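You operate a simulated robot arm through the tools that you are given. There is no shell and no other tool.

You are at the controls of a simulated two-armed robot. One attempt, no reset.

TASK
Set the rails to the job width on the screen and start the machine.
Fine: The wheel turns only with the selector at set-up; turn it back to auto before the start.
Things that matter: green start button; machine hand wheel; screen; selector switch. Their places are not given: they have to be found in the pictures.

The check looks at the end state, three seconds after you hand in, the way a careful person would. Anything else that was tipped, shoved, dropped, spilled or broken makes it a failure.

THE ROBOT
Two 7-joint arms with fingered hands on one trunk that stands fixed in place. Base frame: the origin is at the foot of the trunk, x ahead of it, y to its left, z up. Lengths are in mm, angles in rad, forces in N, time in s.
The left shoulder is at [70, 140, 1083], the right one opposite. With the tool pointing down near the work surface each hand reaches from about 100 to 780 mm from the base axis, measured 20 degrees to its own side. Payload 3.9 kg a hand.
The TCP of each hand is the grasp point between the finger pads, 29 mm short of the fingertips. In the tool frame z runs along the fingers and y along their closing line. The gripper opens to 100 mm; its body begins 34 mm behind the TCP. The gripper is a hand of 5 fingers: y runs from the thumb to the fingers, the wrist lies at [-15, -105, -177] in the tool frame, and closing takes about 1.5 s.
Orientation is that of the tool frame in the base frame, as a unit quaternion [x, y, z, w]. With the fingers straight down and the wrist toward the robot, the tool's x, y and z point along [0, 1, 0], [1, 0, 0] and [0, 0, -1] of the base frame.

THE INTERFACE
- The arms move only by the tool step_arm. It takes "left_motion", "right_motion" or both (then of equal length, played together; a hand with none holds still); each is a list of rows, each a list of 3 entries, a list of its own where there are three numbers: the shift along the base's x, y, z in units of 30 mm (1.0 is 30 mm), then the turn, a rotation vector about the base's x, y, z in units of 5 degrees (1.0 is 5 degrees), then the opening in per cent of the stroke, from 0 (shut) to 100 (fully open). In form: [[[x, y, z], [wx, wy, wz], gripper], ...]. A call has 1 to 20 rows; each row shifts and turns the commanded pose from where the row before left it. A call with a number of a shift or a turn outside -1 to 1 is refused whole. Each row takes 0.2 s and may step no farther than 50 mm and 0.15 rad from the row before; otherwise, or with a gripper value out of range, the whole call is refused. Where a pose cannot be reached the arm comes as near as it can. A force on the tool above 40 N (or 10 N above the force at the start of the call, whichever is more), or a blocked arm, ends the call early, and 0.2 s more pass. Each finger travels about 153 mm/s and halts on what it meets, pressing with about 29 N; the grip force reading is that of the motor and also rises with nothing between the fingers. The clock runs only during rows and for 0.2 s after the last one: add rows that do not move to give the fingers time. It gives the time, the measured TCP pose, the force on the tool (base axes), the opening and the grip force at its end, in the units of the frame above (readings bear some noise), with the torque about the TCP (base axes, N m) and any sound that the robot's microphone picked up, and new pictures: "show" is both (left out), scene, wrist or none (wrist: the cameras of the hands that moved).
- Cameras (640 x 400 px; columns grow to the right, rows downward): "scene" is now at [136.6, 21.8, 1398.7]; the picture's right is [0.28, -0.96, 0.00], its down [-0.57, -0.17, -0.80] and it looks along [0.77, 0.23, -0.60] (base axes); focal length 302 px, centre (320, 200). "left" rides on the left gripper at [-66, -86, -121] in its tool frame; the picture's right is [-0.76, -0.31, 0.58], its down [0.59, -0.70, 0.40] and it looks along [0.28, 0.64, 0.71] (tool axes); focal length 247 px, centre (320, 200). "right" rides on the right gripper at [65, -86, -121] in its tool frame; the picture's right is [-0.76, 0.31, -0.58], its down [-0.59, -0.70, 0.40] and it looks along [-0.28, 0.64, 0.71] (tool axes); focal length 247 px, centre (320, 200).
- move_column(by): slides the trunk up (or, below 0, down) by that many mm; the arms and the scene camera ride with it, the base frame stays. It gives what a move gives, with no picture.
- preshape(shape, hand): the hand has 5 fingers and takes this shape, open, in about a second: jaw (thumb against the fingers, like two jaws); tri (thumb and two fingers); tip (a fingertip pinch); poke (one finger out to press); point (the index stretched); flat (the hand flat); cup (the hand cupped); fist (a fist). The gripper value then closes the fingers along that shape, each until it touches; the sizes above hold for jaw. It gives what a move gives, with no picture.
- head_to(pan, tilt): turns the head with the scene camera to pan (to the left, within 1.501 rad either way) and tilt (down, from -0.506 to 1.204), counted from straight ahead of the robot. It gives what a move gives, and a new picture of the scene camera.
- pixel_to_xyz(camera, pixels): for up to 12 pixels [column, row] of the newest picture of that camera ("zoom" is the newest enlarged one), the place [x, y, z] in the base frame of the surface seen there, good to about 2 mm. It takes no simulated time.
- close_up(camera, box): a new picture of the part [left, top, right, bottom] of that camera's present view, enlarged. It takes no simulated time.
- close_job(): hands the job in; it is judged then, once.

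Leave the grippers open and the arms clear of the work at the hand-in unless told otherwise.

The tools are called after "Request:" by a JSON object that holds its "fn" and its "kwargs". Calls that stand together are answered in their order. step_arm: Moves the arms, as the interface text tells. Its arguments: {"type":"object","properties":{"left_motion":{"type":"array","items":{"type":"array"}},"right_motion":{"type":"array","items":{"type":"array"}},"show":{"type":"string","enum":["both","scene","wrist","none"]}},"required":[]} The other tools are called the same way: move_column (by) moves the trunk up or down; preshape (shape, hand) gives the hand a shape; head_to (pan, tilt) turns the head that bears the scene camera; pixel_to_xyz (camera, pixels) gives the place of the surface under pixels of a picture; close_up (camera, box) takes an enlarged picture of a part of a camera's view; close_job () hands the job in.

At the start:

```text
t: 0.0
left_eef_pos: [372.8, 316.0, 1238.1]
left_ee_rot: [0.576, 0.817, 0.0, 0.0]
left_force: [-0.2, 0.2, -0.3]
left_wrist_torque: [-0.01, -0.01, -0.05]
left_grip_width: 100.1
left_gripper_force: 0.2
left_shape: jaw
right_eef_pos: [366.1, 1.5, 1210.9]
right_ee_rot: [0.578, 0.816, 0.0, 0.0]
right_force: [0.2, 0.3, 0.0]
right_wrist_torque: [0.0, -0.03, 0.01]
right_grip_width: 99.9
right_gripper_force: 0.1
right_shape: jaw
trunk travel left (down, up): [-725.0, 115.0]
head pan, tilt (commanded): [0.286, 0.637]
```

scene: 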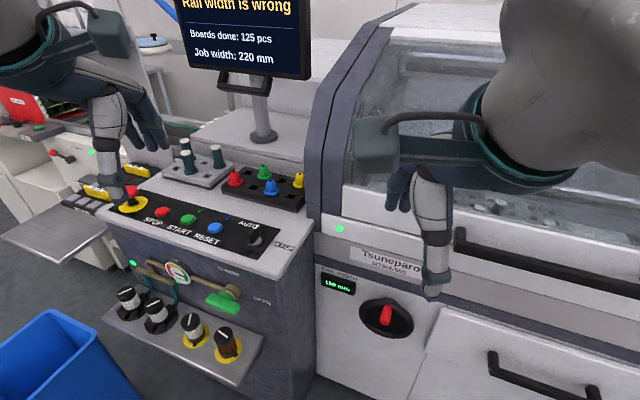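
right: 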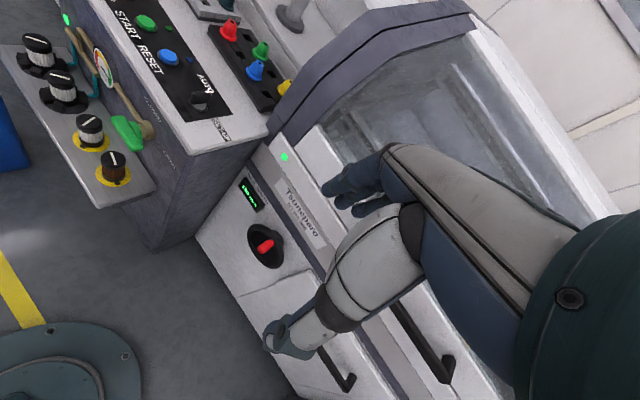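
left: 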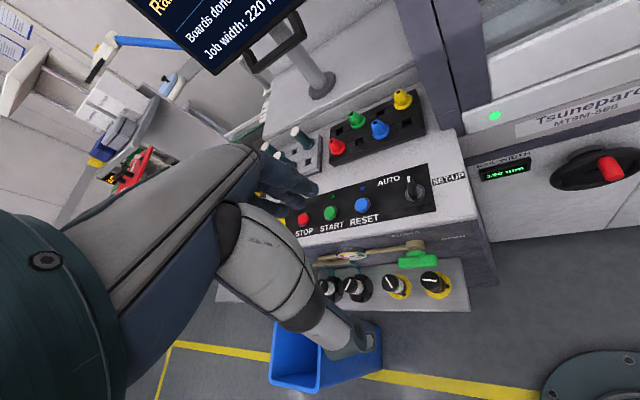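

The screen reads "Rail width is wrong", with a job width of 220 mm. I can see the green START button near (188,219), the AUTO/SET-UP selector near (255,240), and what looks like the hand wheel near (386,316) with a rail width display at (338,283). I'll take close-ups of these next.

Request:
{"fn": "close_up", "kwargs": {"camera": "scene", "box": [300, 250, 460, 350]}}

Request:
{"fn": "close_up", "kwargs": {"camera": "scene", "box": [100, 170, 310, 300]}}

Request:
{"fn": "close_up", "kwargs": {"camera": "left", "box": [380, 130, 640, 292]}}

Request:
{"fn": "pixel_to_xyz", "kwargs": {"camera": "scene", "pixels": [[188, 219], [255, 240], [386, 316], [338, 283], [162, 211], [214, 227], [365, 316], [408, 316], [386, 298], [386, 336], [235, 250], [270, 225]]}}

```text
4.00 times, centred on (380, 300) of scene
```

zoom: 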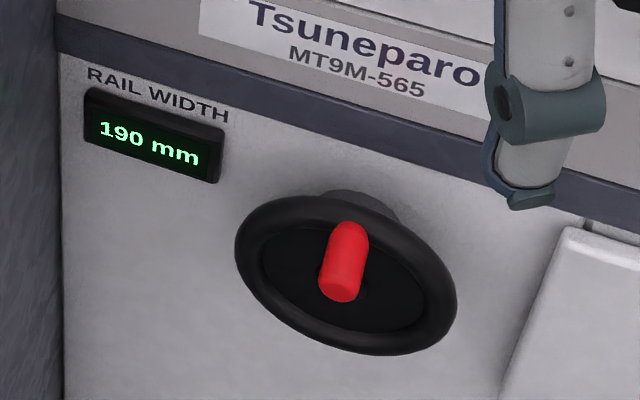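

```text
3.05 times, centred on (205, 235) of scene
```

zoom: 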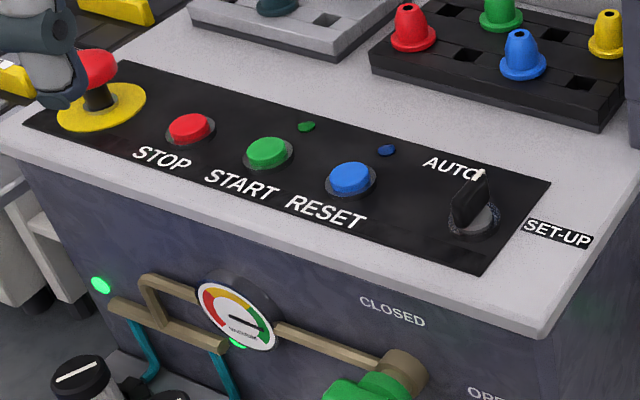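

```text
2.46 times, centred on (510, 211) of left
```

zoom: 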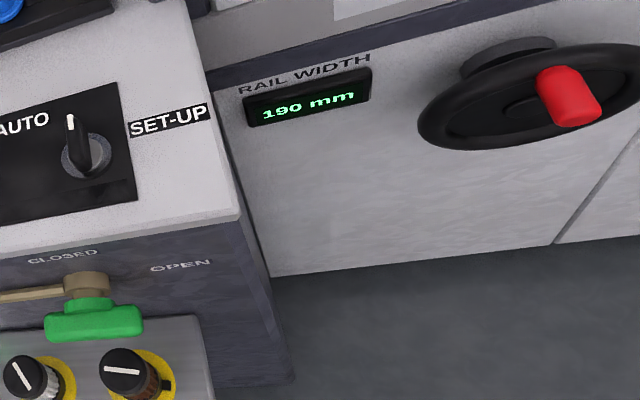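

```text
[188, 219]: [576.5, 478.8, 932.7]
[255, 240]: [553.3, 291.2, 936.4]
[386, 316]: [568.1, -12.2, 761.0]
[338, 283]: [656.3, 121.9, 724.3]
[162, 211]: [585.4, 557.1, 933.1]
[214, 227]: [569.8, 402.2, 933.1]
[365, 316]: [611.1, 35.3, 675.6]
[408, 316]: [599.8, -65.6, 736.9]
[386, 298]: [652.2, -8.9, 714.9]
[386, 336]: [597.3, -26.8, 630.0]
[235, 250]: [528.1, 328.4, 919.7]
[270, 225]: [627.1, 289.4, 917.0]
```

The rail width reads 190 mm and the selector points at AUTO. I'll measure the wheel and knob geometry from a zoomed view.

Request:
{"fn": "close_up", "kwargs": {"camera": "scene", "box": [346, 285, 426, 345]}}

```text
6.67 times, centred on (386, 315) of scene
```

zoom: 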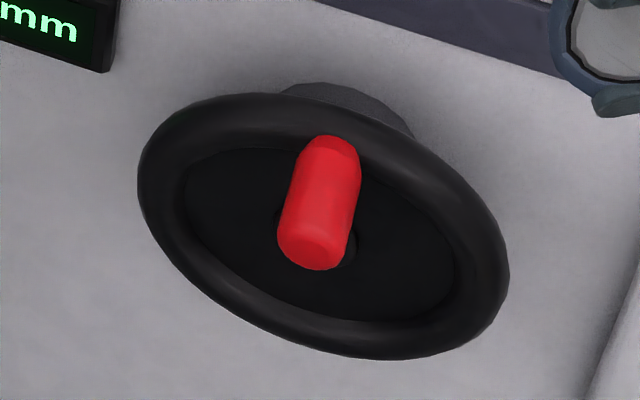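

I'll sample points on the wheel rim, the knob and the hub.

Request:
{"fn": "pixel_to_xyz", "kwargs": {"camera": "zoom", "pixels": [[150, 175], [490, 280], [240, 108], [400, 345], [312, 250], [333, 145], [320, 200], [352, 245], [230, 200], [420, 260], [340, 95], [200, 270]]}}

Request:
{"fn": "pixel_to_xyz", "kwargs": {"camera": "zoom", "pixels": [[300, 255], [335, 255], [345, 165], [305, 165], [250, 250], [350, 290], [380, 190], [270, 165], [60, 250], [560, 330], [480, 60], [150, 60]]}}

Request:
{"fn": "close_up", "kwargs": {"camera": "right", "box": [200, 160, 330, 290]}}

```text
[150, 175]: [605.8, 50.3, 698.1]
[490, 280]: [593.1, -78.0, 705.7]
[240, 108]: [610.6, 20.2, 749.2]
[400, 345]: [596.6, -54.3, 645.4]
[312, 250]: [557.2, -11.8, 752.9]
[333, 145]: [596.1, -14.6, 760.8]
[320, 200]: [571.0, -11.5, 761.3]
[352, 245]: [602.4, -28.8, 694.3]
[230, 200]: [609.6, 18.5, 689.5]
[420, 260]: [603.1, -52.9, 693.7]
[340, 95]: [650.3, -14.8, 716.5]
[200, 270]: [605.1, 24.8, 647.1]
```

```text
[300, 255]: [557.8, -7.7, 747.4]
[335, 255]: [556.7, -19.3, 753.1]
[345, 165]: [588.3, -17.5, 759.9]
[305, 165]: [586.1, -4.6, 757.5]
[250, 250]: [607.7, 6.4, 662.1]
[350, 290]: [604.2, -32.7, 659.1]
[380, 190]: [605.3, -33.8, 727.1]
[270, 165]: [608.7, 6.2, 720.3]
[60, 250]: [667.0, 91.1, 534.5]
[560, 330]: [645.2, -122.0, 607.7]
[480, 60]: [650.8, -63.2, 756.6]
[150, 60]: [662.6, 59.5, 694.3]
```

```text
3.08 times, centred on (265, 225) of right
```

zoom: 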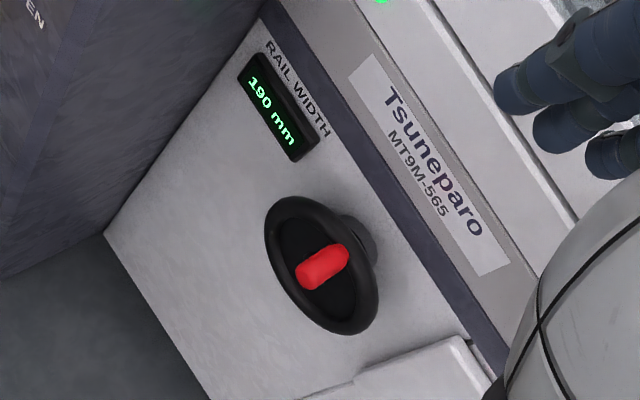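

The wheel's knob sits at 12 o'clock of the wheel, around (557 to 600, -13, 750), and the wheel axis is near (603, -15, 697). The selector is next.

Request:
{"fn": "close_up", "kwargs": {"camera": "left", "box": [360, 150, 480, 225]}}

Request:
{"fn": "close_up", "kwargs": {"camera": "scene", "box": [225, 210, 305, 260]}}

```text
5.33 times, centred on (420, 188) of left
```

zoom: 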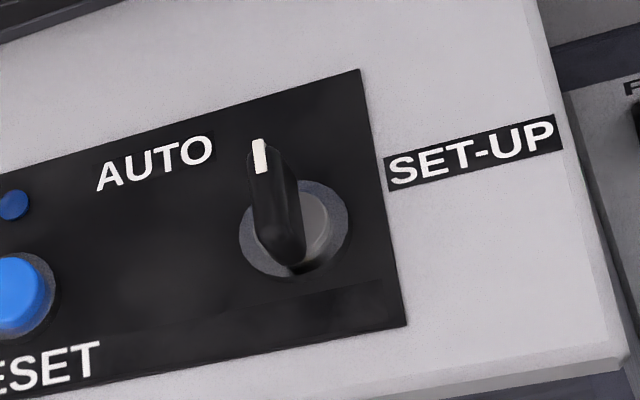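

```text
8.00 times, centred on (265, 235) of scene
```

zoom: 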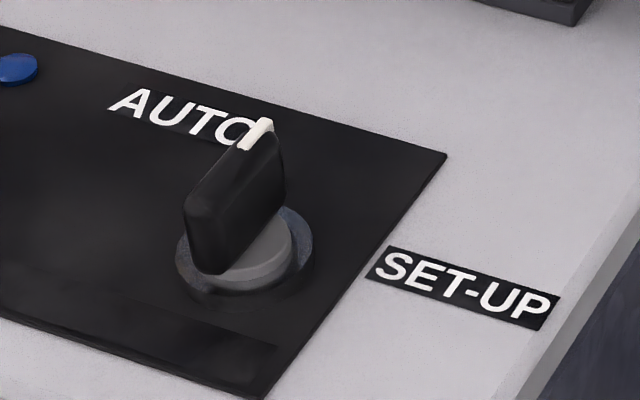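

Request:
{"fn": "pixel_to_xyz", "kwargs": {"camera": "zoom", "pixels": [[262, 125], [250, 140], [200, 205], [225, 185], [215, 240], [275, 250], [245, 275], [185, 265], [300, 235], [400, 330], [400, 150], [270, 190]]}}

Request:
{"fn": "pixel_to_xyz", "kwargs": {"camera": "left", "pixels": [[409, 180], [412, 190], [415, 196], [408, 192], [422, 196], [330, 212], [362, 204], [303, 219]]}}

```text
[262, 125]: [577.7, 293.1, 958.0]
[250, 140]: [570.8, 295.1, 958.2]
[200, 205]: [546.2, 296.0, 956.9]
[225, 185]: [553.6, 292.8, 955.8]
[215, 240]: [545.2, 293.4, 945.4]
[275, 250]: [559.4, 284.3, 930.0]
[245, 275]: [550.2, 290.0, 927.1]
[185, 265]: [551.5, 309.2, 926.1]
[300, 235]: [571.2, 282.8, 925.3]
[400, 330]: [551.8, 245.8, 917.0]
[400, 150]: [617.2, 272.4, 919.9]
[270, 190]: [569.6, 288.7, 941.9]
```

```text
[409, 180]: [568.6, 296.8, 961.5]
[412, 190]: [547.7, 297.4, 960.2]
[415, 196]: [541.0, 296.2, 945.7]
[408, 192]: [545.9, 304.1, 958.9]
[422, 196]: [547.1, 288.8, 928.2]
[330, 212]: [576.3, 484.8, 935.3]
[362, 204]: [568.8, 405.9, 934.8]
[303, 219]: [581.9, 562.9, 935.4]
```

The selector lever runs along x from about 543 to 580 at y≈294, with its top at z≈959. AUTO is straight ahead and SET-UP is to the right. Before choosing a wrist direction, I'll check what is nearby: the monitor, the hood and the cone rack.

Request:
{"fn": "pixel_to_xyz", "kwargs": {"camera": "scene", "pixels": [[305, 75], [195, 65], [262, 135], [260, 95], [320, 210], [320, 130], [345, 60], [360, 220], [380, 130], [240, 85], [299, 180], [235, 180]]}}

Request:
{"fn": "pixel_to_xyz", "kwargs": {"camera": "left", "pixels": [[400, 98], [338, 148], [495, 115], [440, 90], [430, 40], [270, 200], [300, 135], [320, 90], [276, 60], [300, 30], [500, 70], [292, 160]]}}

Request:
{"fn": "head_to", "kwargs": {"pan": 0.286, "tilt": 0.3}}

```text
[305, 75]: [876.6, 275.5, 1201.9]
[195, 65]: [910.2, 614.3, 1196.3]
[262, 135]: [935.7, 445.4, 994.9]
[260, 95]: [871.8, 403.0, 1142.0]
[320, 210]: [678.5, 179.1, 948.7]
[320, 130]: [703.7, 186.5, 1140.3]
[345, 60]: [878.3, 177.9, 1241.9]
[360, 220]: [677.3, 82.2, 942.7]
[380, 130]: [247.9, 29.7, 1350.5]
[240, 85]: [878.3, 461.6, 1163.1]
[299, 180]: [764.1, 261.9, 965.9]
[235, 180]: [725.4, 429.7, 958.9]
```

```text
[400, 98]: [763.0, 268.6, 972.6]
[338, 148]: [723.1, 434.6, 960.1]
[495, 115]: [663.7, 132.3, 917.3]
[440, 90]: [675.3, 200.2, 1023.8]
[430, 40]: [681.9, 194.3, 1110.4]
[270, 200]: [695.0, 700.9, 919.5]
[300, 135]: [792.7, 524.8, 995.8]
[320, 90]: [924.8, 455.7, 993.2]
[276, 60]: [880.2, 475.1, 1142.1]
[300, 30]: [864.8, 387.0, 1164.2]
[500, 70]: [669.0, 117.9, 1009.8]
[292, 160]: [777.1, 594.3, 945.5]
```

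```text
t: 0.8
left_eef_pos: [375.0, 314.0, 1237.8]
left_ee_rot: [0.577, 0.817, 0.0, 0.0]
left_force: [-0.8, -1.0, -0.2]
left_wrist_torque: [-0.03, -0.02, 0.01]
left_grip_width: 99.7
left_gripper_force: 0.0
left_shape: jaw
right_eef_pos: [366.7, -0.8, 1210.9]
right_ee_rot: [0.578, 0.816, -0.001, 0.0]
right_force: [0.9, 0.6, 0.4]
right_wrist_torque: [0.0, 0.0, 0.02]
right_grip_width: 99.9
right_gripper_force: 0.1
right_shape: jaw
trunk travel left (down, up): [-725.0, 115.0]
head pan, tilt (commanded): [0.286, 0.3]
```

scene: 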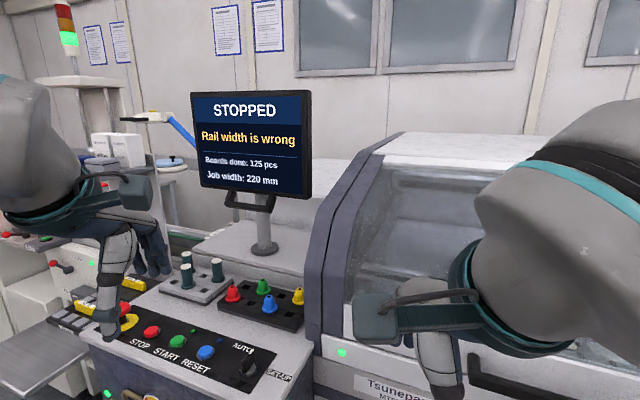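

The screen now shows STOPPED, "Rail width is wrong", Job width 220 mm. The machine face is at x≈675, so the wrist has room. I'll tilt the head back down, then bring the left hand above the selector with its closing line across the lever.

Request:
{"fn": "head_to", "kwargs": {"pan": 0.25, "tilt": 0.7}}

Request:
{"fn": "step_arm", "kwargs": {"left_motion": [[[0.477, -0.051, -0.456], [0, 0, 1], 100], [[0.477, -0.051, -0.456], [0, 0, 1], 100], [[0.477, -0.051, -0.456], [0, 0, 1], 100], [[0.477, -0.051, -0.456], [0, 0, 1], 100], [[0.477, -0.051, -0.456], [0, 0, 1], 100], [[0.477, -0.051, -0.456], [0, 0, 1], 100], [[0.477, -0.051, -0.456], [0, 0, 1], 100], [[0.477, -0.051, -0.456], [0, 0, 1], 100], [[0.477, -0.051, -0.456], [0, 0, 1], 100], [[0.477, -0.051, -0.456], [0, 0, 1], 100], [[0.477, -0.051, -0.456], [0, 0, 1], 100], [[0.477, -0.051, -0.456], [0, 0, 1], 100], [[0.477, -0.051, -0.456], [0, 0, 1], 100]], "show": "both"}}

```text
t: 1.7
left_eef_pos: [373.8, 315.4, 1238.3]
left_ee_rot: [0.577, 0.817, 0.0, 0.001]
left_force: [1.8, 0.1, 0.5]
left_wrist_torque: [0.04, -0.01, 0.0]
left_grip_width: 99.9
left_gripper_force: 0.1
left_shape: jaw
right_eef_pos: [366.5, 0.1, 1211.1]
right_ee_rot: [0.578, 0.816, 0.0, 0.0]
right_force: [-0.4, 0.5, 0.0]
right_wrist_torque: [0.0, -0.02, 0.02]
right_grip_width: 100.0
right_gripper_force: 0.1
right_shape: jaw
trunk travel left (down, up): [-725.0, 115.0]
head pan, tilt (commanded): [0.25, 0.7]
```

scene: 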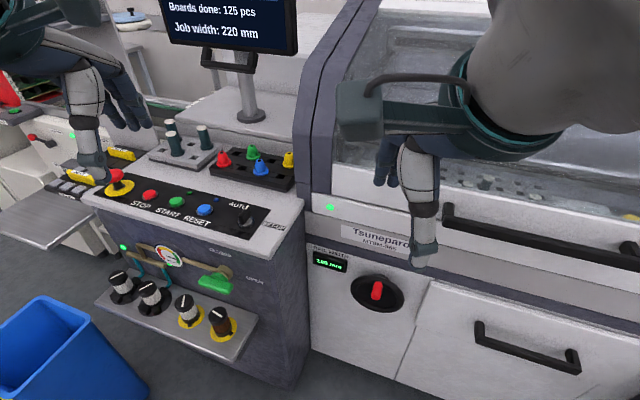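

```text
t: 4.5
left_eef_pos: [620.7, 468.6, 1081.7]
left_ee_rot: [0.047, 0.999, 0.0, 0.0]
left_force: [0.0, -0.1, 0.2]
left_wrist_torque: [0.01, 0.02, 0.05]
left_grip_width: 99.7
left_gripper_force: 0.1
left_shape: jaw
left hand out of reach, approached as far as the arm can: row 3, 4, 5, 6, 7, 8, 9, 10, 11, 12, 13
right_eef_pos: [366.6, -0.6, 1210.9]
right_ee_rot: [0.578, 0.816, 0.0, -0.001]
right_force: [0.2, -0.7, -0.1]
right_wrist_torque: [0.0, -0.01, 0.02]
right_grip_width: 99.7
right_gripper_force: 0.0
right_shape: jaw
trunk travel left (down, up): [-725.0, 115.0]
head pan, tilt (commanded): [0.25, 0.7]
```

scene: 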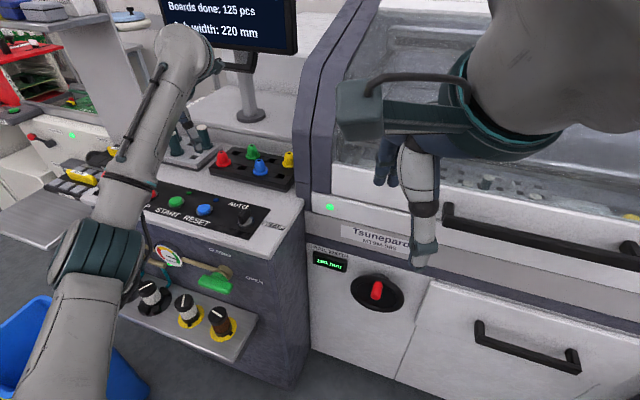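
left: 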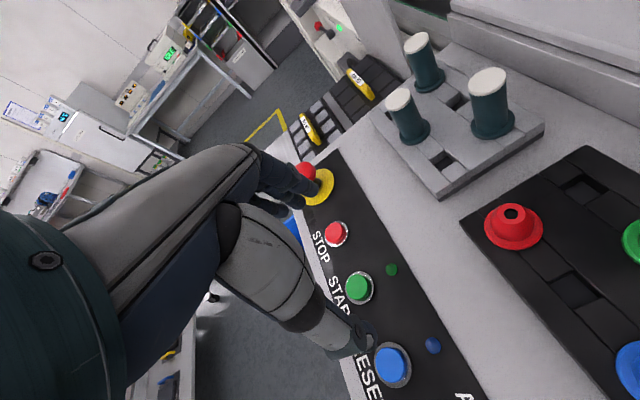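

The left arm can't take that wrist direction over the selector. It stopped at (621, 469, 1082), clear of everything. I'll turn the hand back to its natural yaw and see where it settles, then push the lever with one finger instead.

Request:
{"fn": "step_arm", "kwargs": {"left_motion": [[[0, 0, 0], [0, 0, -1], 100], [[0, 0, 0], [0, 0, -1], 100], [[0, 0, 0], [0, 0, -1], 100], [[0, 0, 0], [0, 0, -1], 100], [[0, 0, 0], [0, 0, -1], 100], [[0, 0, 0], [0, 0, -1], 100], [[0, 0, 0], [0, 0, -1], 100], [[0, 0, 0], [0, 0, -1], 100], [[0, 0, 0], [0, 0, -1], 100], [[0, 0, 0], [0, 0, -1], 100], [[0, 0, 0], [0, 0, -1], 100], [[0, 0, 0], [0, 0, -1], 100], [[0, 0, 0], [0, 0, -1], 100], [[0, 0, 0], [0, 0, -1], 100], [[0, 0, 0], [0, 0, -1], 100], [[0, 0, 0], [0, 0, -1], 100]], "show": "both"}}

```text
t: 7.9
left_eef_pos: [614.6, 465.2, 1089.6]
left_ee_rot: [0.68, 0.734, 0.001, 0.001]
left_force: [-0.7, 0.0, 0.2]
left_wrist_torque: [-0.01, 0.01, -0.01]
left_grip_width: 99.9
left_gripper_force: 0.0
left_shape: jaw
left hand out of reach, approached as far as the arm can: row 3, 4
right_eef_pos: [366.1, 0.3, 1209.8]
right_ee_rot: [0.579, 0.815, 0.0, 0.001]
right_force: [0.2, 1.2, 0.5]
right_wrist_torque: [0.01, 0.01, 0.02]
right_grip_width: 99.9
right_gripper_force: 0.1
right_shape: jaw
trunk travel left (down, up): [-725.0, 115.0]
head pan, tilt (commanded): [0.25, 0.7]
```

scene: 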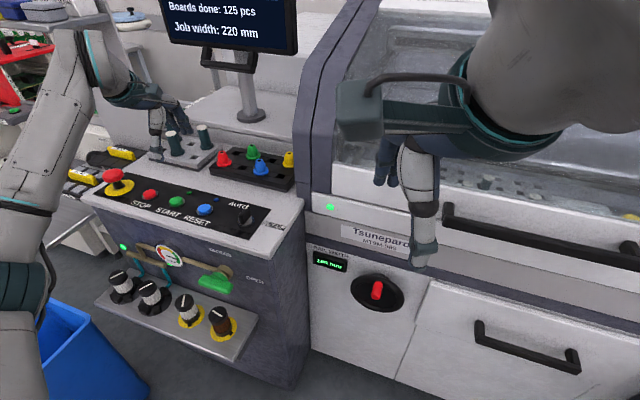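
left: 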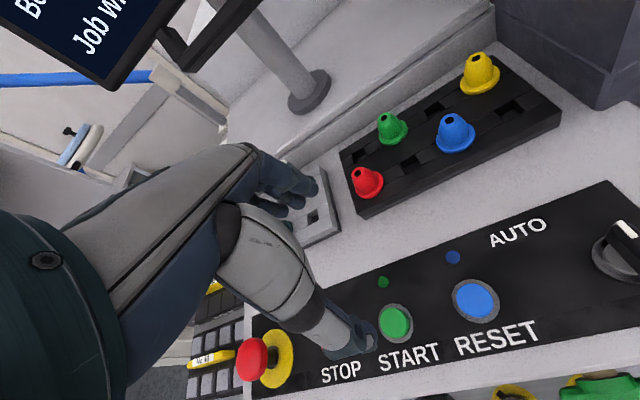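

The commanded pose follows the reached pose, and the hand is back to a natural yaw at (615, 465, 1090). I'll shape the left hand for poking and then look at it.

Request:
{"fn": "preshape", "kwargs": {"hand": "left", "shape": "poke"}}

Request:
{"fn": "step_arm", "kwargs": {"left_motion": [[[-0.4, -0.8, 0.1], [0, 0, 0], 0], [[-0.4, -0.8, 0.1], [0, 0, 0], 0], [[-0.4, -0.8, 0.1], [0, 0, 0], 0], [[-0.4, -0.8, 0.1], [0, 0, 0], 0], [[0, 0, 0], [0, 0, 0], 0], [[0, 0, 0], [0, 0, 0], 0]], "show": "both"}}

```text
t: 8.8
left_eef_pos: [614.1, 466.6, 1088.3]
left_ee_rot: [0.679, 0.734, 0.0, 0.0]
left_force: [-0.7, -0.6, 0.7]
left_wrist_torque: [-0.01, -0.01, 0.02]
left_grip_width: 0.0
left_gripper_force: 0.0
left_shape: poke
right_eef_pos: [366.2, 0.4, 1210.2]
right_ee_rot: [0.578, 0.816, 0.001, 0.0]
right_force: [0.4, -0.2, 0.9]
right_wrist_torque: [0.01, 0.02, 0.02]
right_grip_width: 99.7
right_gripper_force: 0.0
right_shape: jaw
trunk travel left (down, up): [-725.0, 115.0]
head pan, tilt (commanded): [0.25, 0.7]
```

```text
t: 10.2
left_eef_pos: [566.5, 370.7, 1102.4]
left_ee_rot: [0.679, 0.734, -0.001, -0.001]
left_force: [-0.5, 0.3, -1.2]
left_wrist_torque: [0.02, -0.02, 0.0]
left_grip_width: 0.1
left_gripper_force: 0.0
left_shape: poke
right_eef_pos: [364.8, 0.2, 1210.3]
right_ee_rot: [0.578, 0.816, 0.0, 0.001]
right_force: [0.9, 0.1, -0.2]
right_wrist_torque: [-0.03, 0.04, 0.01]
right_grip_width: 100.0
right_gripper_force: 0.1
right_shape: jaw
trunk travel left (down, up): [-725.0, 115.0]
head pan, tilt (commanded): [0.25, 0.7]
```

scene: 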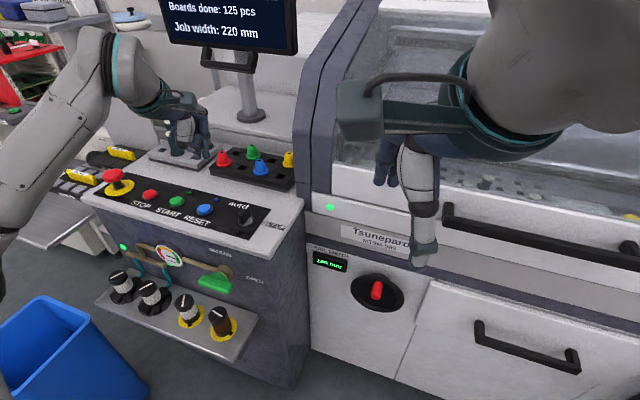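
left: 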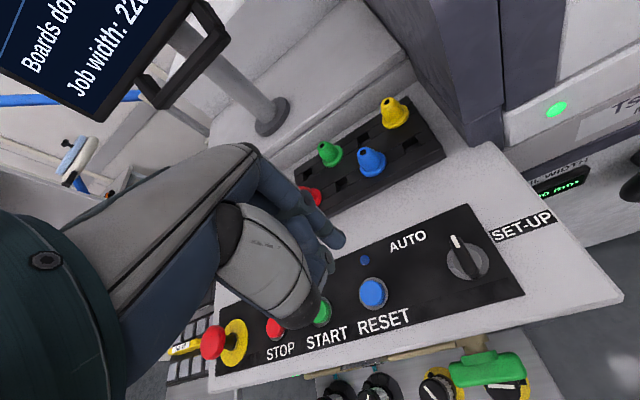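

Request:
{"fn": "close_up", "kwargs": {"camera": "left", "box": [200, 140, 400, 340]}}

Request:
{"fn": "close_up", "kwargs": {"camera": "scene", "box": [120, 70, 280, 170]}}

```text
2.00 times, centred on (300, 240) of left
```

zoom: 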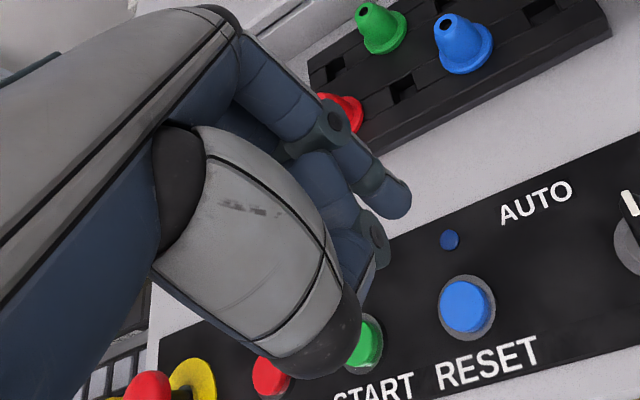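

```text
4.00 times, centred on (200, 120) of scene
```

zoom: 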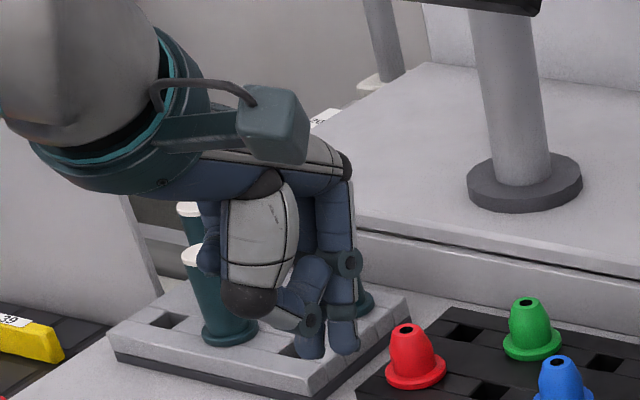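

Request:
{"fn": "pixel_to_xyz", "kwargs": {"camera": "left", "pixels": [[397, 241], [390, 232], [400, 245], [385, 265], [380, 275], [370, 250], [365, 310], [345, 320], [360, 205]]}}

Request:
{"fn": "pixel_to_xyz", "kwargs": {"camera": "zoom", "pixels": [[345, 345], [312, 350], [343, 262], [340, 310], [308, 320], [290, 315], [245, 300], [310, 345]]}}

```text
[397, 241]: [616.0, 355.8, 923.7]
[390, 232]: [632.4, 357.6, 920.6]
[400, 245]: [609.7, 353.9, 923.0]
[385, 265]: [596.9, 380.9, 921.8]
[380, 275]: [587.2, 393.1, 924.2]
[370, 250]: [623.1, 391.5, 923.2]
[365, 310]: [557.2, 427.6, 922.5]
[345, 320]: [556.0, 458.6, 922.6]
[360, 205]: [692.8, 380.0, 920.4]
```

```text
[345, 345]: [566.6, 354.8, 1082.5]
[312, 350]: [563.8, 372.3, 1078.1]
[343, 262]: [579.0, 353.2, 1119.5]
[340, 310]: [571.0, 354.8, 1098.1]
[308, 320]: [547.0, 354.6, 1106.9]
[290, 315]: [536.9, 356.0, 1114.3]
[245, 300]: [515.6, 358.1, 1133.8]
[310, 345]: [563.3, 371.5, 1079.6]
```

Request:
{"fn": "close_up", "kwargs": {"camera": "left", "box": [250, 180, 370, 330]}}

Request:
{"fn": "pixel_to_xyz", "kwargs": {"camera": "left", "pixels": [[337, 240], [330, 232], [340, 245], [325, 262], [327, 255], [322, 275], [318, 285], [300, 322], [312, 270], [300, 230]]}}

```text
2.67 times, centred on (310, 255) of left
```

zoom: 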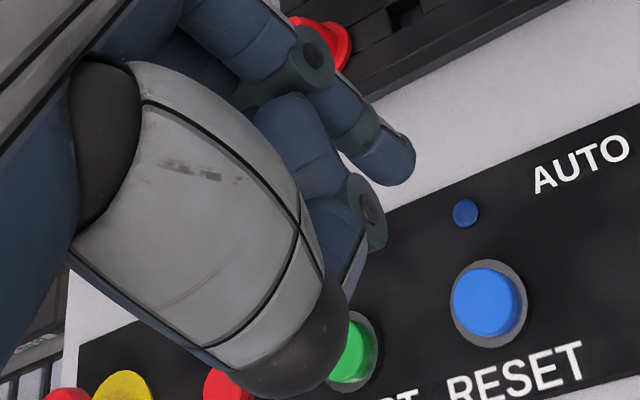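

```text
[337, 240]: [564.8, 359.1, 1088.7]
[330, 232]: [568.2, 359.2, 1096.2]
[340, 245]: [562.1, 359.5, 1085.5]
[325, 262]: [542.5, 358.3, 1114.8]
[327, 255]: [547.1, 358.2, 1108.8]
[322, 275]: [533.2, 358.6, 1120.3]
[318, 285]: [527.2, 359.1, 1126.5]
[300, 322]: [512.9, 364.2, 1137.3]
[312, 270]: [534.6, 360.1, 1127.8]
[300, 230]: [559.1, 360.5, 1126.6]
```

Near the TCP I can see one clear fingertip at about (567, 356, 1078), and possibly a second one at (564, 372, 1078). I'll open the poke shape (value 100) to see how the fingers sit.

Request:
{"fn": "step_arm", "kwargs": {"left_motion": [[[0, 0, 0], [0, 0, 0], 100], [[0, 0, 0], [0, 0, 0], 100], [[0, 0, 0], [0, 0, 0], 100], [[0, 0, 0], [0, 0, 0], 100], [[0, 0, 0], [0, 0, 0], 100]], "show": "none"}}

Request:
{"fn": "close_up", "kwargs": {"camera": "scene", "box": [140, 80, 240, 170]}}

Request:
{"fn": "close_up", "kwargs": {"camera": "left", "box": [200, 140, 400, 340]}}

```text
t: 11.4
left_eef_pos: [567.8, 371.0, 1101.4]
left_ee_rot: [0.678, 0.735, 0.0, 0.0]
left_force: [0.0, 0.3, -0.5]
left_wrist_torque: [0.05, 0.01, 0.03]
left_grip_width: 0.0
left_gripper_force: 0.2
left_shape: poke
right_eef_pos: [366.4, 0.5, 1211.1]
right_ee_rot: [0.578, 0.816, 0.0, 0.0]
right_force: [-0.7, 0.1, 0.5]
right_wrist_torque: [0.01, 0.01, 0.02]
right_grip_width: 99.6
right_gripper_force: 0.0
right_shape: jaw
trunk travel left (down, up): [-725.0, 115.0]
head pan, tilt (commanded): [0.25, 0.7]
```

```text
4.44 times, centred on (190, 125) of scene
```

zoom: 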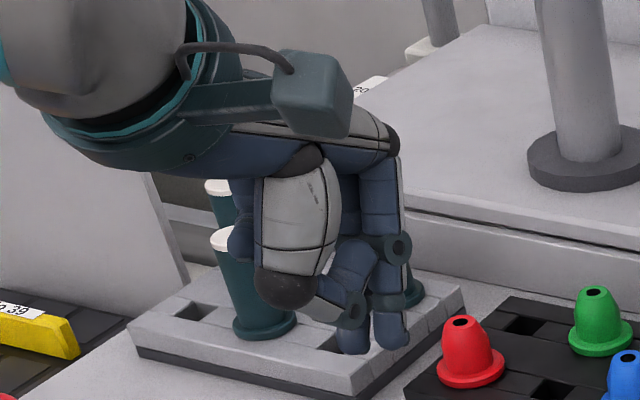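

```text
2.00 times, centred on (300, 240) of left
```

zoom: 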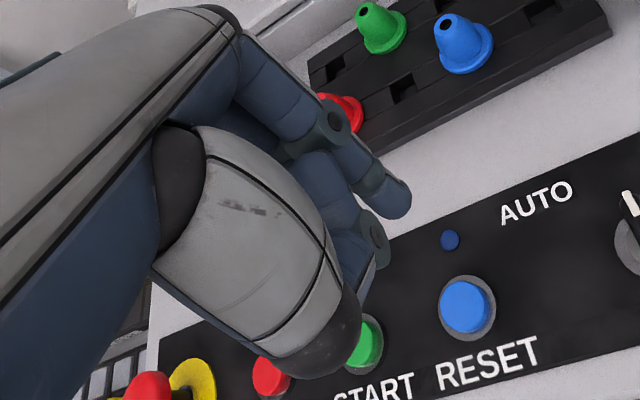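

Request:
{"fn": "close_up", "kwargs": {"camera": "scene", "box": [180, 120, 240, 165]}}

```text
8.89 times, centred on (210, 142) of scene
```

zoom: 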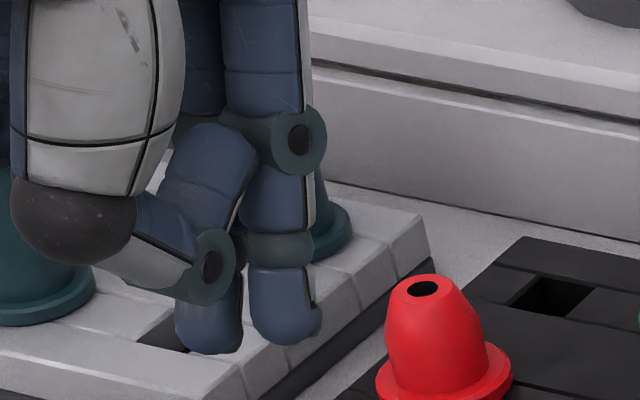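

Request:
{"fn": "pixel_to_xyz", "kwargs": {"camera": "zoom", "pixels": [[285, 320], [265, 335], [310, 330], [280, 285], [285, 200], [205, 335], [185, 330], [235, 340], [205, 310], [215, 190], [210, 265], [150, 220]]}}

```text
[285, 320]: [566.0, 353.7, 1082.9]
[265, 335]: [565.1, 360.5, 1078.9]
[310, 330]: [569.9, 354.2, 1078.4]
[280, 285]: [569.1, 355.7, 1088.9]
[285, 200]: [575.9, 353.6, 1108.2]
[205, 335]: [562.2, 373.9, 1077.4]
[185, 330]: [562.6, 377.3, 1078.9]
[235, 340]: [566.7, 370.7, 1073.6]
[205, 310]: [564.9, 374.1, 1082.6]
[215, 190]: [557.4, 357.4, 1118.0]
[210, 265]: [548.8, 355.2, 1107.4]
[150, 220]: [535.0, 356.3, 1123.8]
```

In this poke shape two tips sit at about z≈1074: one at (566, 373) under the TCP and one at (569, 354). I'll try the "point" shape to see whether it leaves a single finger out.

Request:
{"fn": "preshape", "kwargs": {"hand": "left", "shape": "point"}}

Request:
{"fn": "close_up", "kwargs": {"camera": "scene", "box": [140, 80, 260, 165]}}

Request:
{"fn": "close_up", "kwargs": {"camera": "left", "box": [200, 140, 440, 340]}}

```text
t: 12.3
left_eef_pos: [567.4, 370.6, 1101.4]
left_ee_rot: [0.679, 0.734, 0.0, 0.0]
left_force: [-0.3, 0.3, -0.1]
left_wrist_torque: [-0.02, 0.03, 0.01]
left_grip_width: 0.2
left_gripper_force: 0.1
left_shape: point
right_eef_pos: [365.6, -0.2, 1209.5]
right_ee_rot: [0.578, 0.816, 0.0, 0.0]
right_force: [-0.5, 0.7, -1.1]
right_wrist_torque: [-0.02, -0.01, 0.01]
right_grip_width: 100.1
right_gripper_force: 0.0
right_shape: jaw
trunk travel left (down, up): [-725.0, 115.0]
head pan, tilt (commanded): [0.25, 0.7]
```

```text
4.71 times, centred on (200, 122) of scene
```

zoom: 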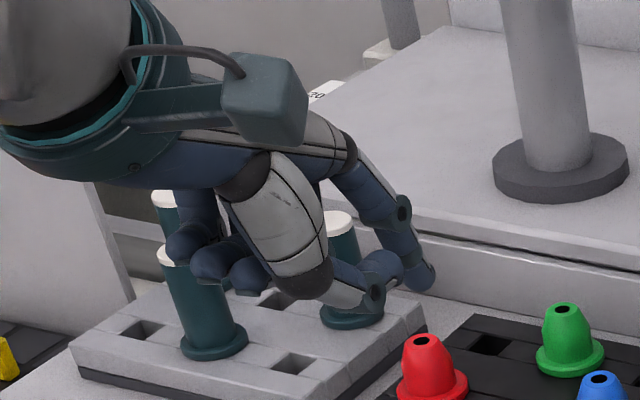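

```text
2.00 times, centred on (320, 240) of left
```

zoom: 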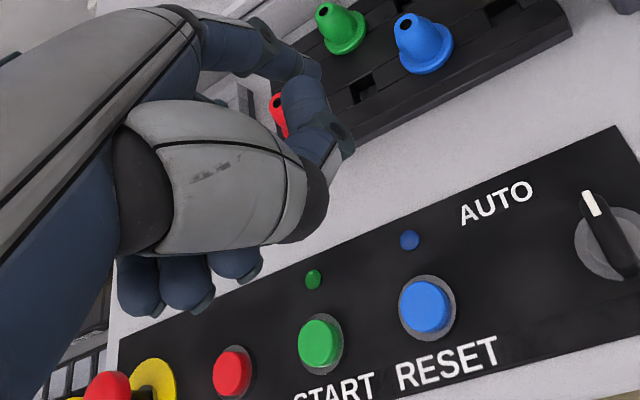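

"Point" stretches the index forward, so "poke" suits pushing and pressing better, with its index fingertip about 11 to 15 mm right of the TCP. I'll go back to poke, yaw the hand about -15°, and come in above and left of the selector.

Request:
{"fn": "preshape", "kwargs": {"hand": "left", "shape": "poke"}}

Request:
{"fn": "step_arm", "kwargs": {"left_motion": [[[0.045, -0.31, -0.76], [0, 0, -0.75], 0], [[0.045, -0.31, -0.76], [0, 0, -0.75], 0], [[0.045, -0.31, -0.76], [0, 0, -0.75], 0], [[0.045, -0.31, -0.76], [0, 0, -0.75], 0], [[0, 0, 0], [0, 0, 0], 0]], "show": "both"}}

Request:
{"fn": "close_up", "kwargs": {"camera": "scene", "box": [180, 130, 300, 240]}}

```text
t: 13.2
left_eef_pos: [566.7, 370.9, 1101.7]
left_ee_rot: [0.679, 0.734, 0.0, 0.0]
left_force: [-0.1, -0.1, 0.2]
left_wrist_torque: [0.05, 0.0, -0.03]
left_grip_width: 0.0
left_gripper_force: 0.0
left_shape: poke
right_eef_pos: [366.2, -0.6, 1210.4]
right_ee_rot: [0.578, 0.816, 0.0, 0.0]
right_force: [0.5, 0.1, 0.8]
right_wrist_torque: [0.0, -0.02, 0.02]
right_grip_width: 99.7
right_gripper_force: 0.1
right_shape: jaw
trunk travel left (down, up): [-725.0, 115.0]
head pan, tilt (commanded): [0.25, 0.7]
```

```text
t: 14.4
left_eef_pos: [572.4, 333.6, 1009.2]
left_ee_rot: [0.769, 0.639, 0.0, 0.0]
left_force: [0.3, 0.2, 0.2]
left_wrist_torque: [0.02, 0.0, 0.02]
left_grip_width: 0.0
left_gripper_force: 0.1
left_shape: poke
right_eef_pos: [365.3, -0.4, 1211.4]
right_ee_rot: [0.578, 0.816, -0.001, 0.0]
right_force: [-0.1, 1.2, -0.4]
right_wrist_torque: [0.0, 0.01, -0.02]
right_grip_width: 99.8
right_gripper_force: 0.0
right_shape: jaw
trunk travel left (down, up): [-725.0, 115.0]
head pan, tilt (commanded): [0.25, 0.7]
```

scene: 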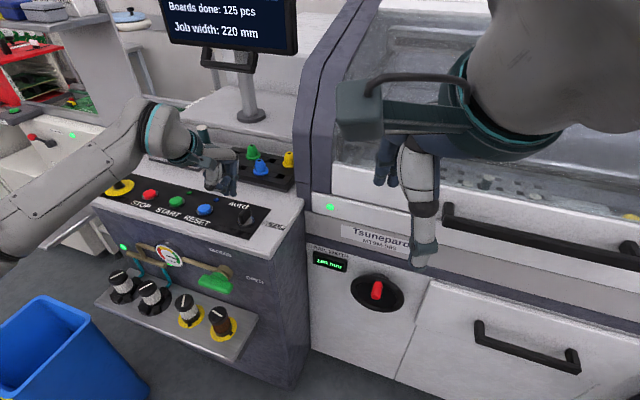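
left: 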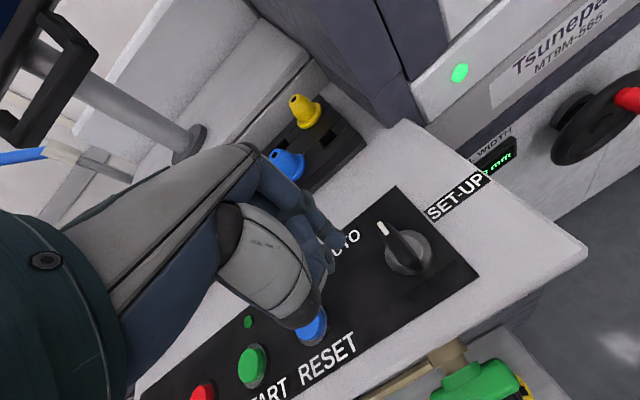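

```text
3.64 times, centred on (240, 185) of scene
```

zoom: 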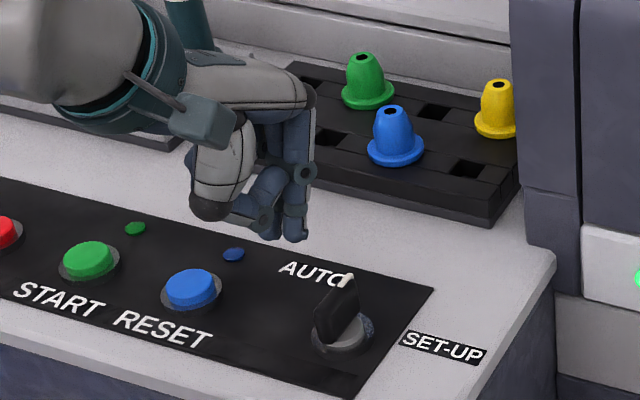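

I'll measure the fingertip and the lever again in this view.

Request:
{"fn": "pixel_to_xyz", "kwargs": {"camera": "zoom", "pixels": [[292, 232], [285, 238], [303, 235], [292, 220], [294, 195], [268, 235], [265, 215], [237, 222], [349, 278], [335, 300], [320, 318], [345, 325]]}}

Request:
{"fn": "close_up", "kwargs": {"camera": "left", "box": [290, 190, 450, 290]}}

```text
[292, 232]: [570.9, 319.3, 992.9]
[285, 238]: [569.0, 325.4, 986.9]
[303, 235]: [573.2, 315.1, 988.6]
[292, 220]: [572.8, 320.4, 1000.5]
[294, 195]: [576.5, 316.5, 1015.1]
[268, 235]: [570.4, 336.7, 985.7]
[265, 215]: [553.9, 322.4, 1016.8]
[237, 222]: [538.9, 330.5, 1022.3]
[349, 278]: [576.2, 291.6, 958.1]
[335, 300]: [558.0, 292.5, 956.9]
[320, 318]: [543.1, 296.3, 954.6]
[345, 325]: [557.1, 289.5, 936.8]
```

```text
4.00 times, centred on (370, 240) of left
```

zoom: 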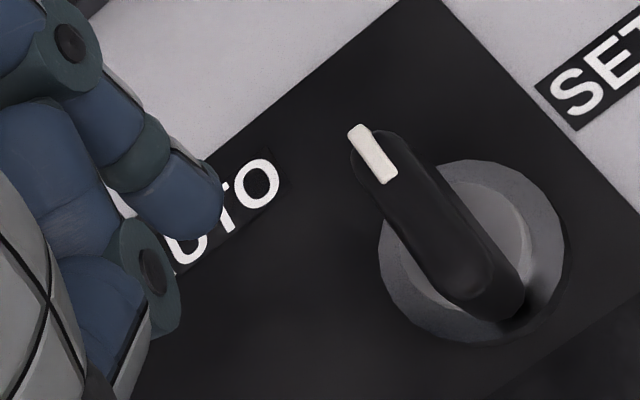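

The index tip centre is at about (576, 321) and the lever pivot at about (561, 293.5). I'll lower the hand so the fingertip overlaps the top 17 mm or so of the lever on its left side, then look.

Request:
{"fn": "step_arm", "kwargs": {"left_motion": [[[0, 0, -0.65], [0, 0, 0], 0], [[-0.1, -0.1, -0.65], [0, 0, 0], 0], [[0, 0, 0], [0, 0, 0], 0]], "show": "both"}}

Request:
{"fn": "close_up", "kwargs": {"camera": "left", "box": [290, 190, 450, 290]}}

Request:
{"fn": "close_up", "kwargs": {"camera": "scene", "box": [200, 160, 280, 250]}}

```text
t: 15.2
left_eef_pos: [570.9, 330.1, 971.4]
left_ee_rot: [0.769, 0.639, 0.001, 0.001]
left_force: [0.2, 0.0, -0.4]
left_wrist_torque: [-0.02, -0.01, 0.02]
left_grip_width: 0.2
left_gripper_force: 0.1
left_shape: poke
right_eef_pos: [365.7, 0.1, 1210.8]
right_ee_rot: [0.577, 0.816, -0.001, 0.0]
right_force: [0.0, -0.7, 0.4]
right_wrist_torque: [0.0, 0.0, 0.01]
right_grip_width: 99.9
right_gripper_force: 0.0
right_shape: jaw
trunk travel left (down, up): [-725.0, 115.0]
head pan, tilt (commanded): [0.25, 0.7]
```

scene: 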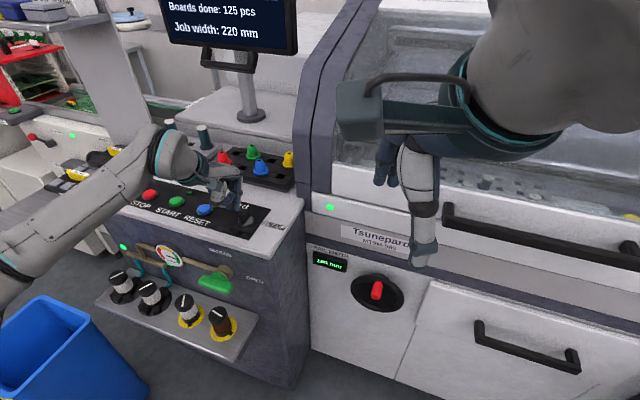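
left: 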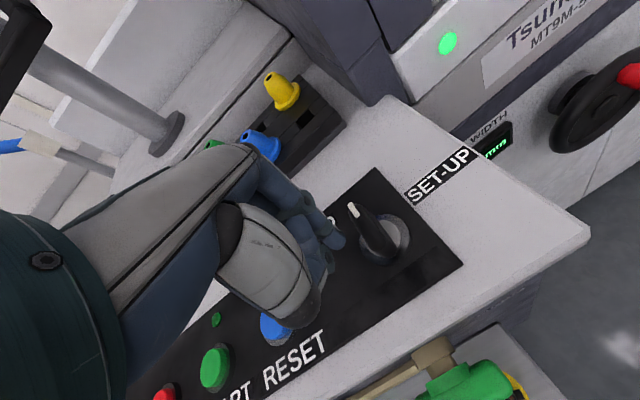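

```text
4.00 times, centred on (370, 240) of left
```

zoom: 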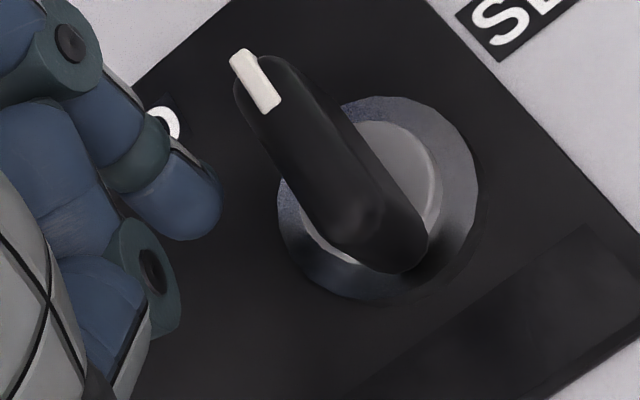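

```text
4.44 times, centred on (240, 205) of scene
```

zoom: 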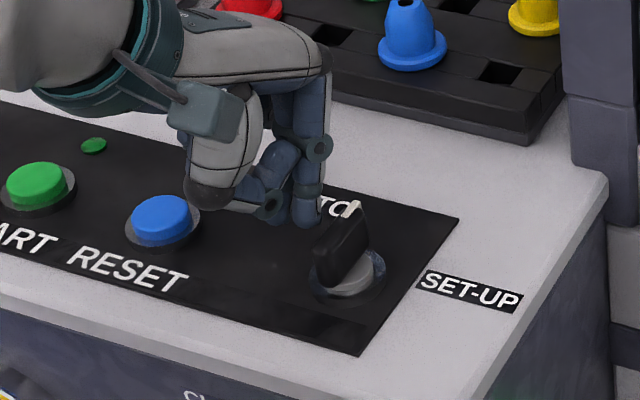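

The fingertip is to the left of the lever, clear of RESET. I'll sweep it clockwise around the pivot to turn the lever from AUTO to SET-UP.

Request:
{"fn": "step_arm", "kwargs": {"left_motion": [[[-0.047, -0.387, 0], [0, 0, 0], 0], [[0.08, -0.13, 0], [0, 0, 0], 0], [[0.073, -0.127, 0], [0, 0, 0], 0], [[0.007, -0.15, 0], [0, 0, 0], 0], [[0.0, -0.147, 0], [0, 0, 0], 0], [[-0.07, -0.13, 0], [0, 0, 0], 0], [[-0.073, -0.133, 0], [0, 0, 0], 0], [[-0.077, -0.067, 0], [0, 0, 0], 0], [[0, 0, 0], [0, 0, 0], 0]], "show": "both"}}

Request:
{"fn": "close_up", "kwargs": {"camera": "left", "box": [290, 190, 450, 290]}}

Request:
{"fn": "close_up", "kwargs": {"camera": "scene", "box": [200, 160, 280, 250]}}

```text
t: 17.3
left_eef_pos: [572.3, 300.9, 971.5]
left_ee_rot: [0.765, 0.644, 0.01, -0.001]
left_force: [15.2, 16.0, -3.7]
left_wrist_torque: [0.38, -0.32, 0.13]
left_grip_width: 0.0
left_gripper_force: 0.1
left_shape: poke
right_eef_pos: [368.2, 1.5, 1209.3]
right_ee_rot: [0.578, 0.816, -0.001, 0.0]
right_force: [-0.9, 0.0, -0.3]
right_wrist_torque: [0.03, -0.02, 0.02]
right_grip_width: 99.8
right_gripper_force: 0.3
right_shape: jaw
trunk travel left (down, up): [-725.0, 115.0]
head pan, tilt (commanded): [0.25, 0.7]
stopped in row 9 (left hand): the force on the tool passed its limit at 40 N (the readings are from after the stop); the commanded pose is now the measured one
```

scene: 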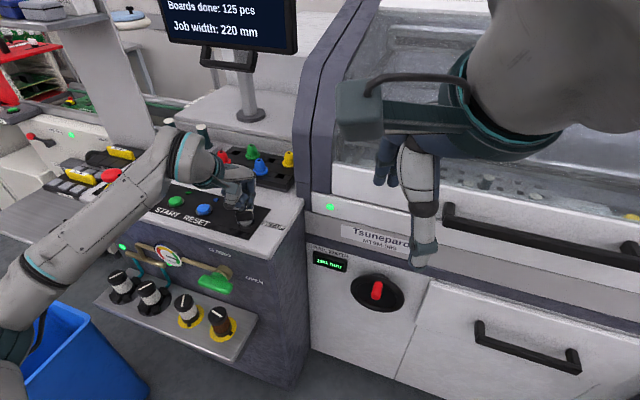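
left: 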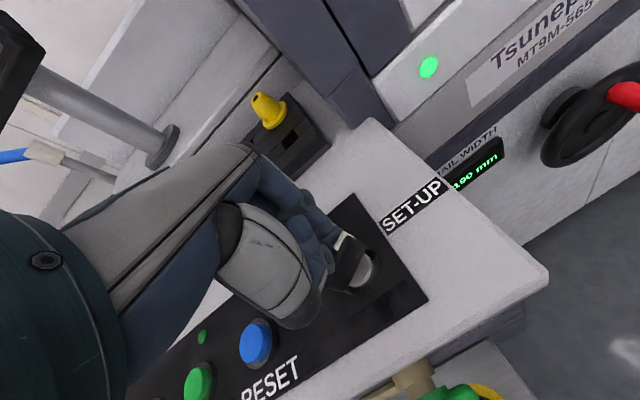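

```text
4.00 times, centred on (370, 240) of left
```

zoom: 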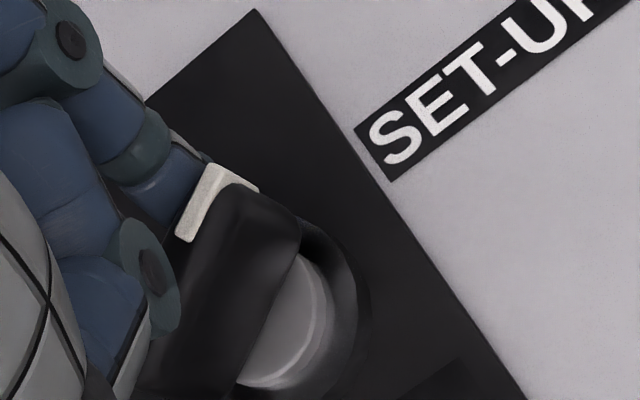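

```text
4.44 times, centred on (240, 205) of scene
```

zoom: 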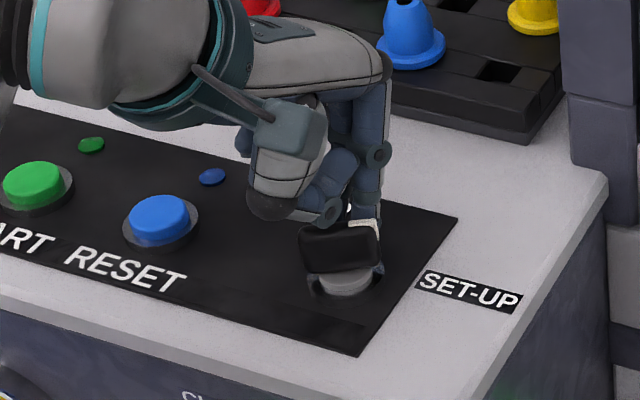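

The lever has turned a good way and then the force limit stopped the move. I'll measure where the lever points now.

Request:
{"fn": "pixel_to_xyz", "kwargs": {"camera": "zoom", "pixels": [[310, 235], [340, 232], [370, 228], [360, 222], [378, 235], [305, 260], [340, 255], [375, 258], [360, 200], [368, 205], [330, 225], [345, 285]]}}

Request:
{"fn": "close_up", "kwargs": {"camera": "scene", "box": [220, 180, 270, 230]}}

```text
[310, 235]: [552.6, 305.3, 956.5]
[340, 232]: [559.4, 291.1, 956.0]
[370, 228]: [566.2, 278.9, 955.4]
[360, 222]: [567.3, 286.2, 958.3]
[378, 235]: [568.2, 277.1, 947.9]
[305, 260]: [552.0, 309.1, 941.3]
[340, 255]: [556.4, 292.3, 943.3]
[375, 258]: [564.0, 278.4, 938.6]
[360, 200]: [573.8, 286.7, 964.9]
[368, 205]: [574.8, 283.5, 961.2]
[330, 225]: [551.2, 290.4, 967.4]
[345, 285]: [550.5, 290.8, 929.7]
```

```text
8.00 times, centred on (245, 205) of scene
```

zoom: 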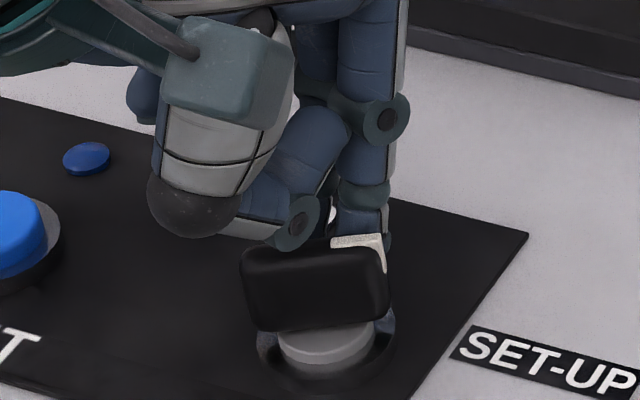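

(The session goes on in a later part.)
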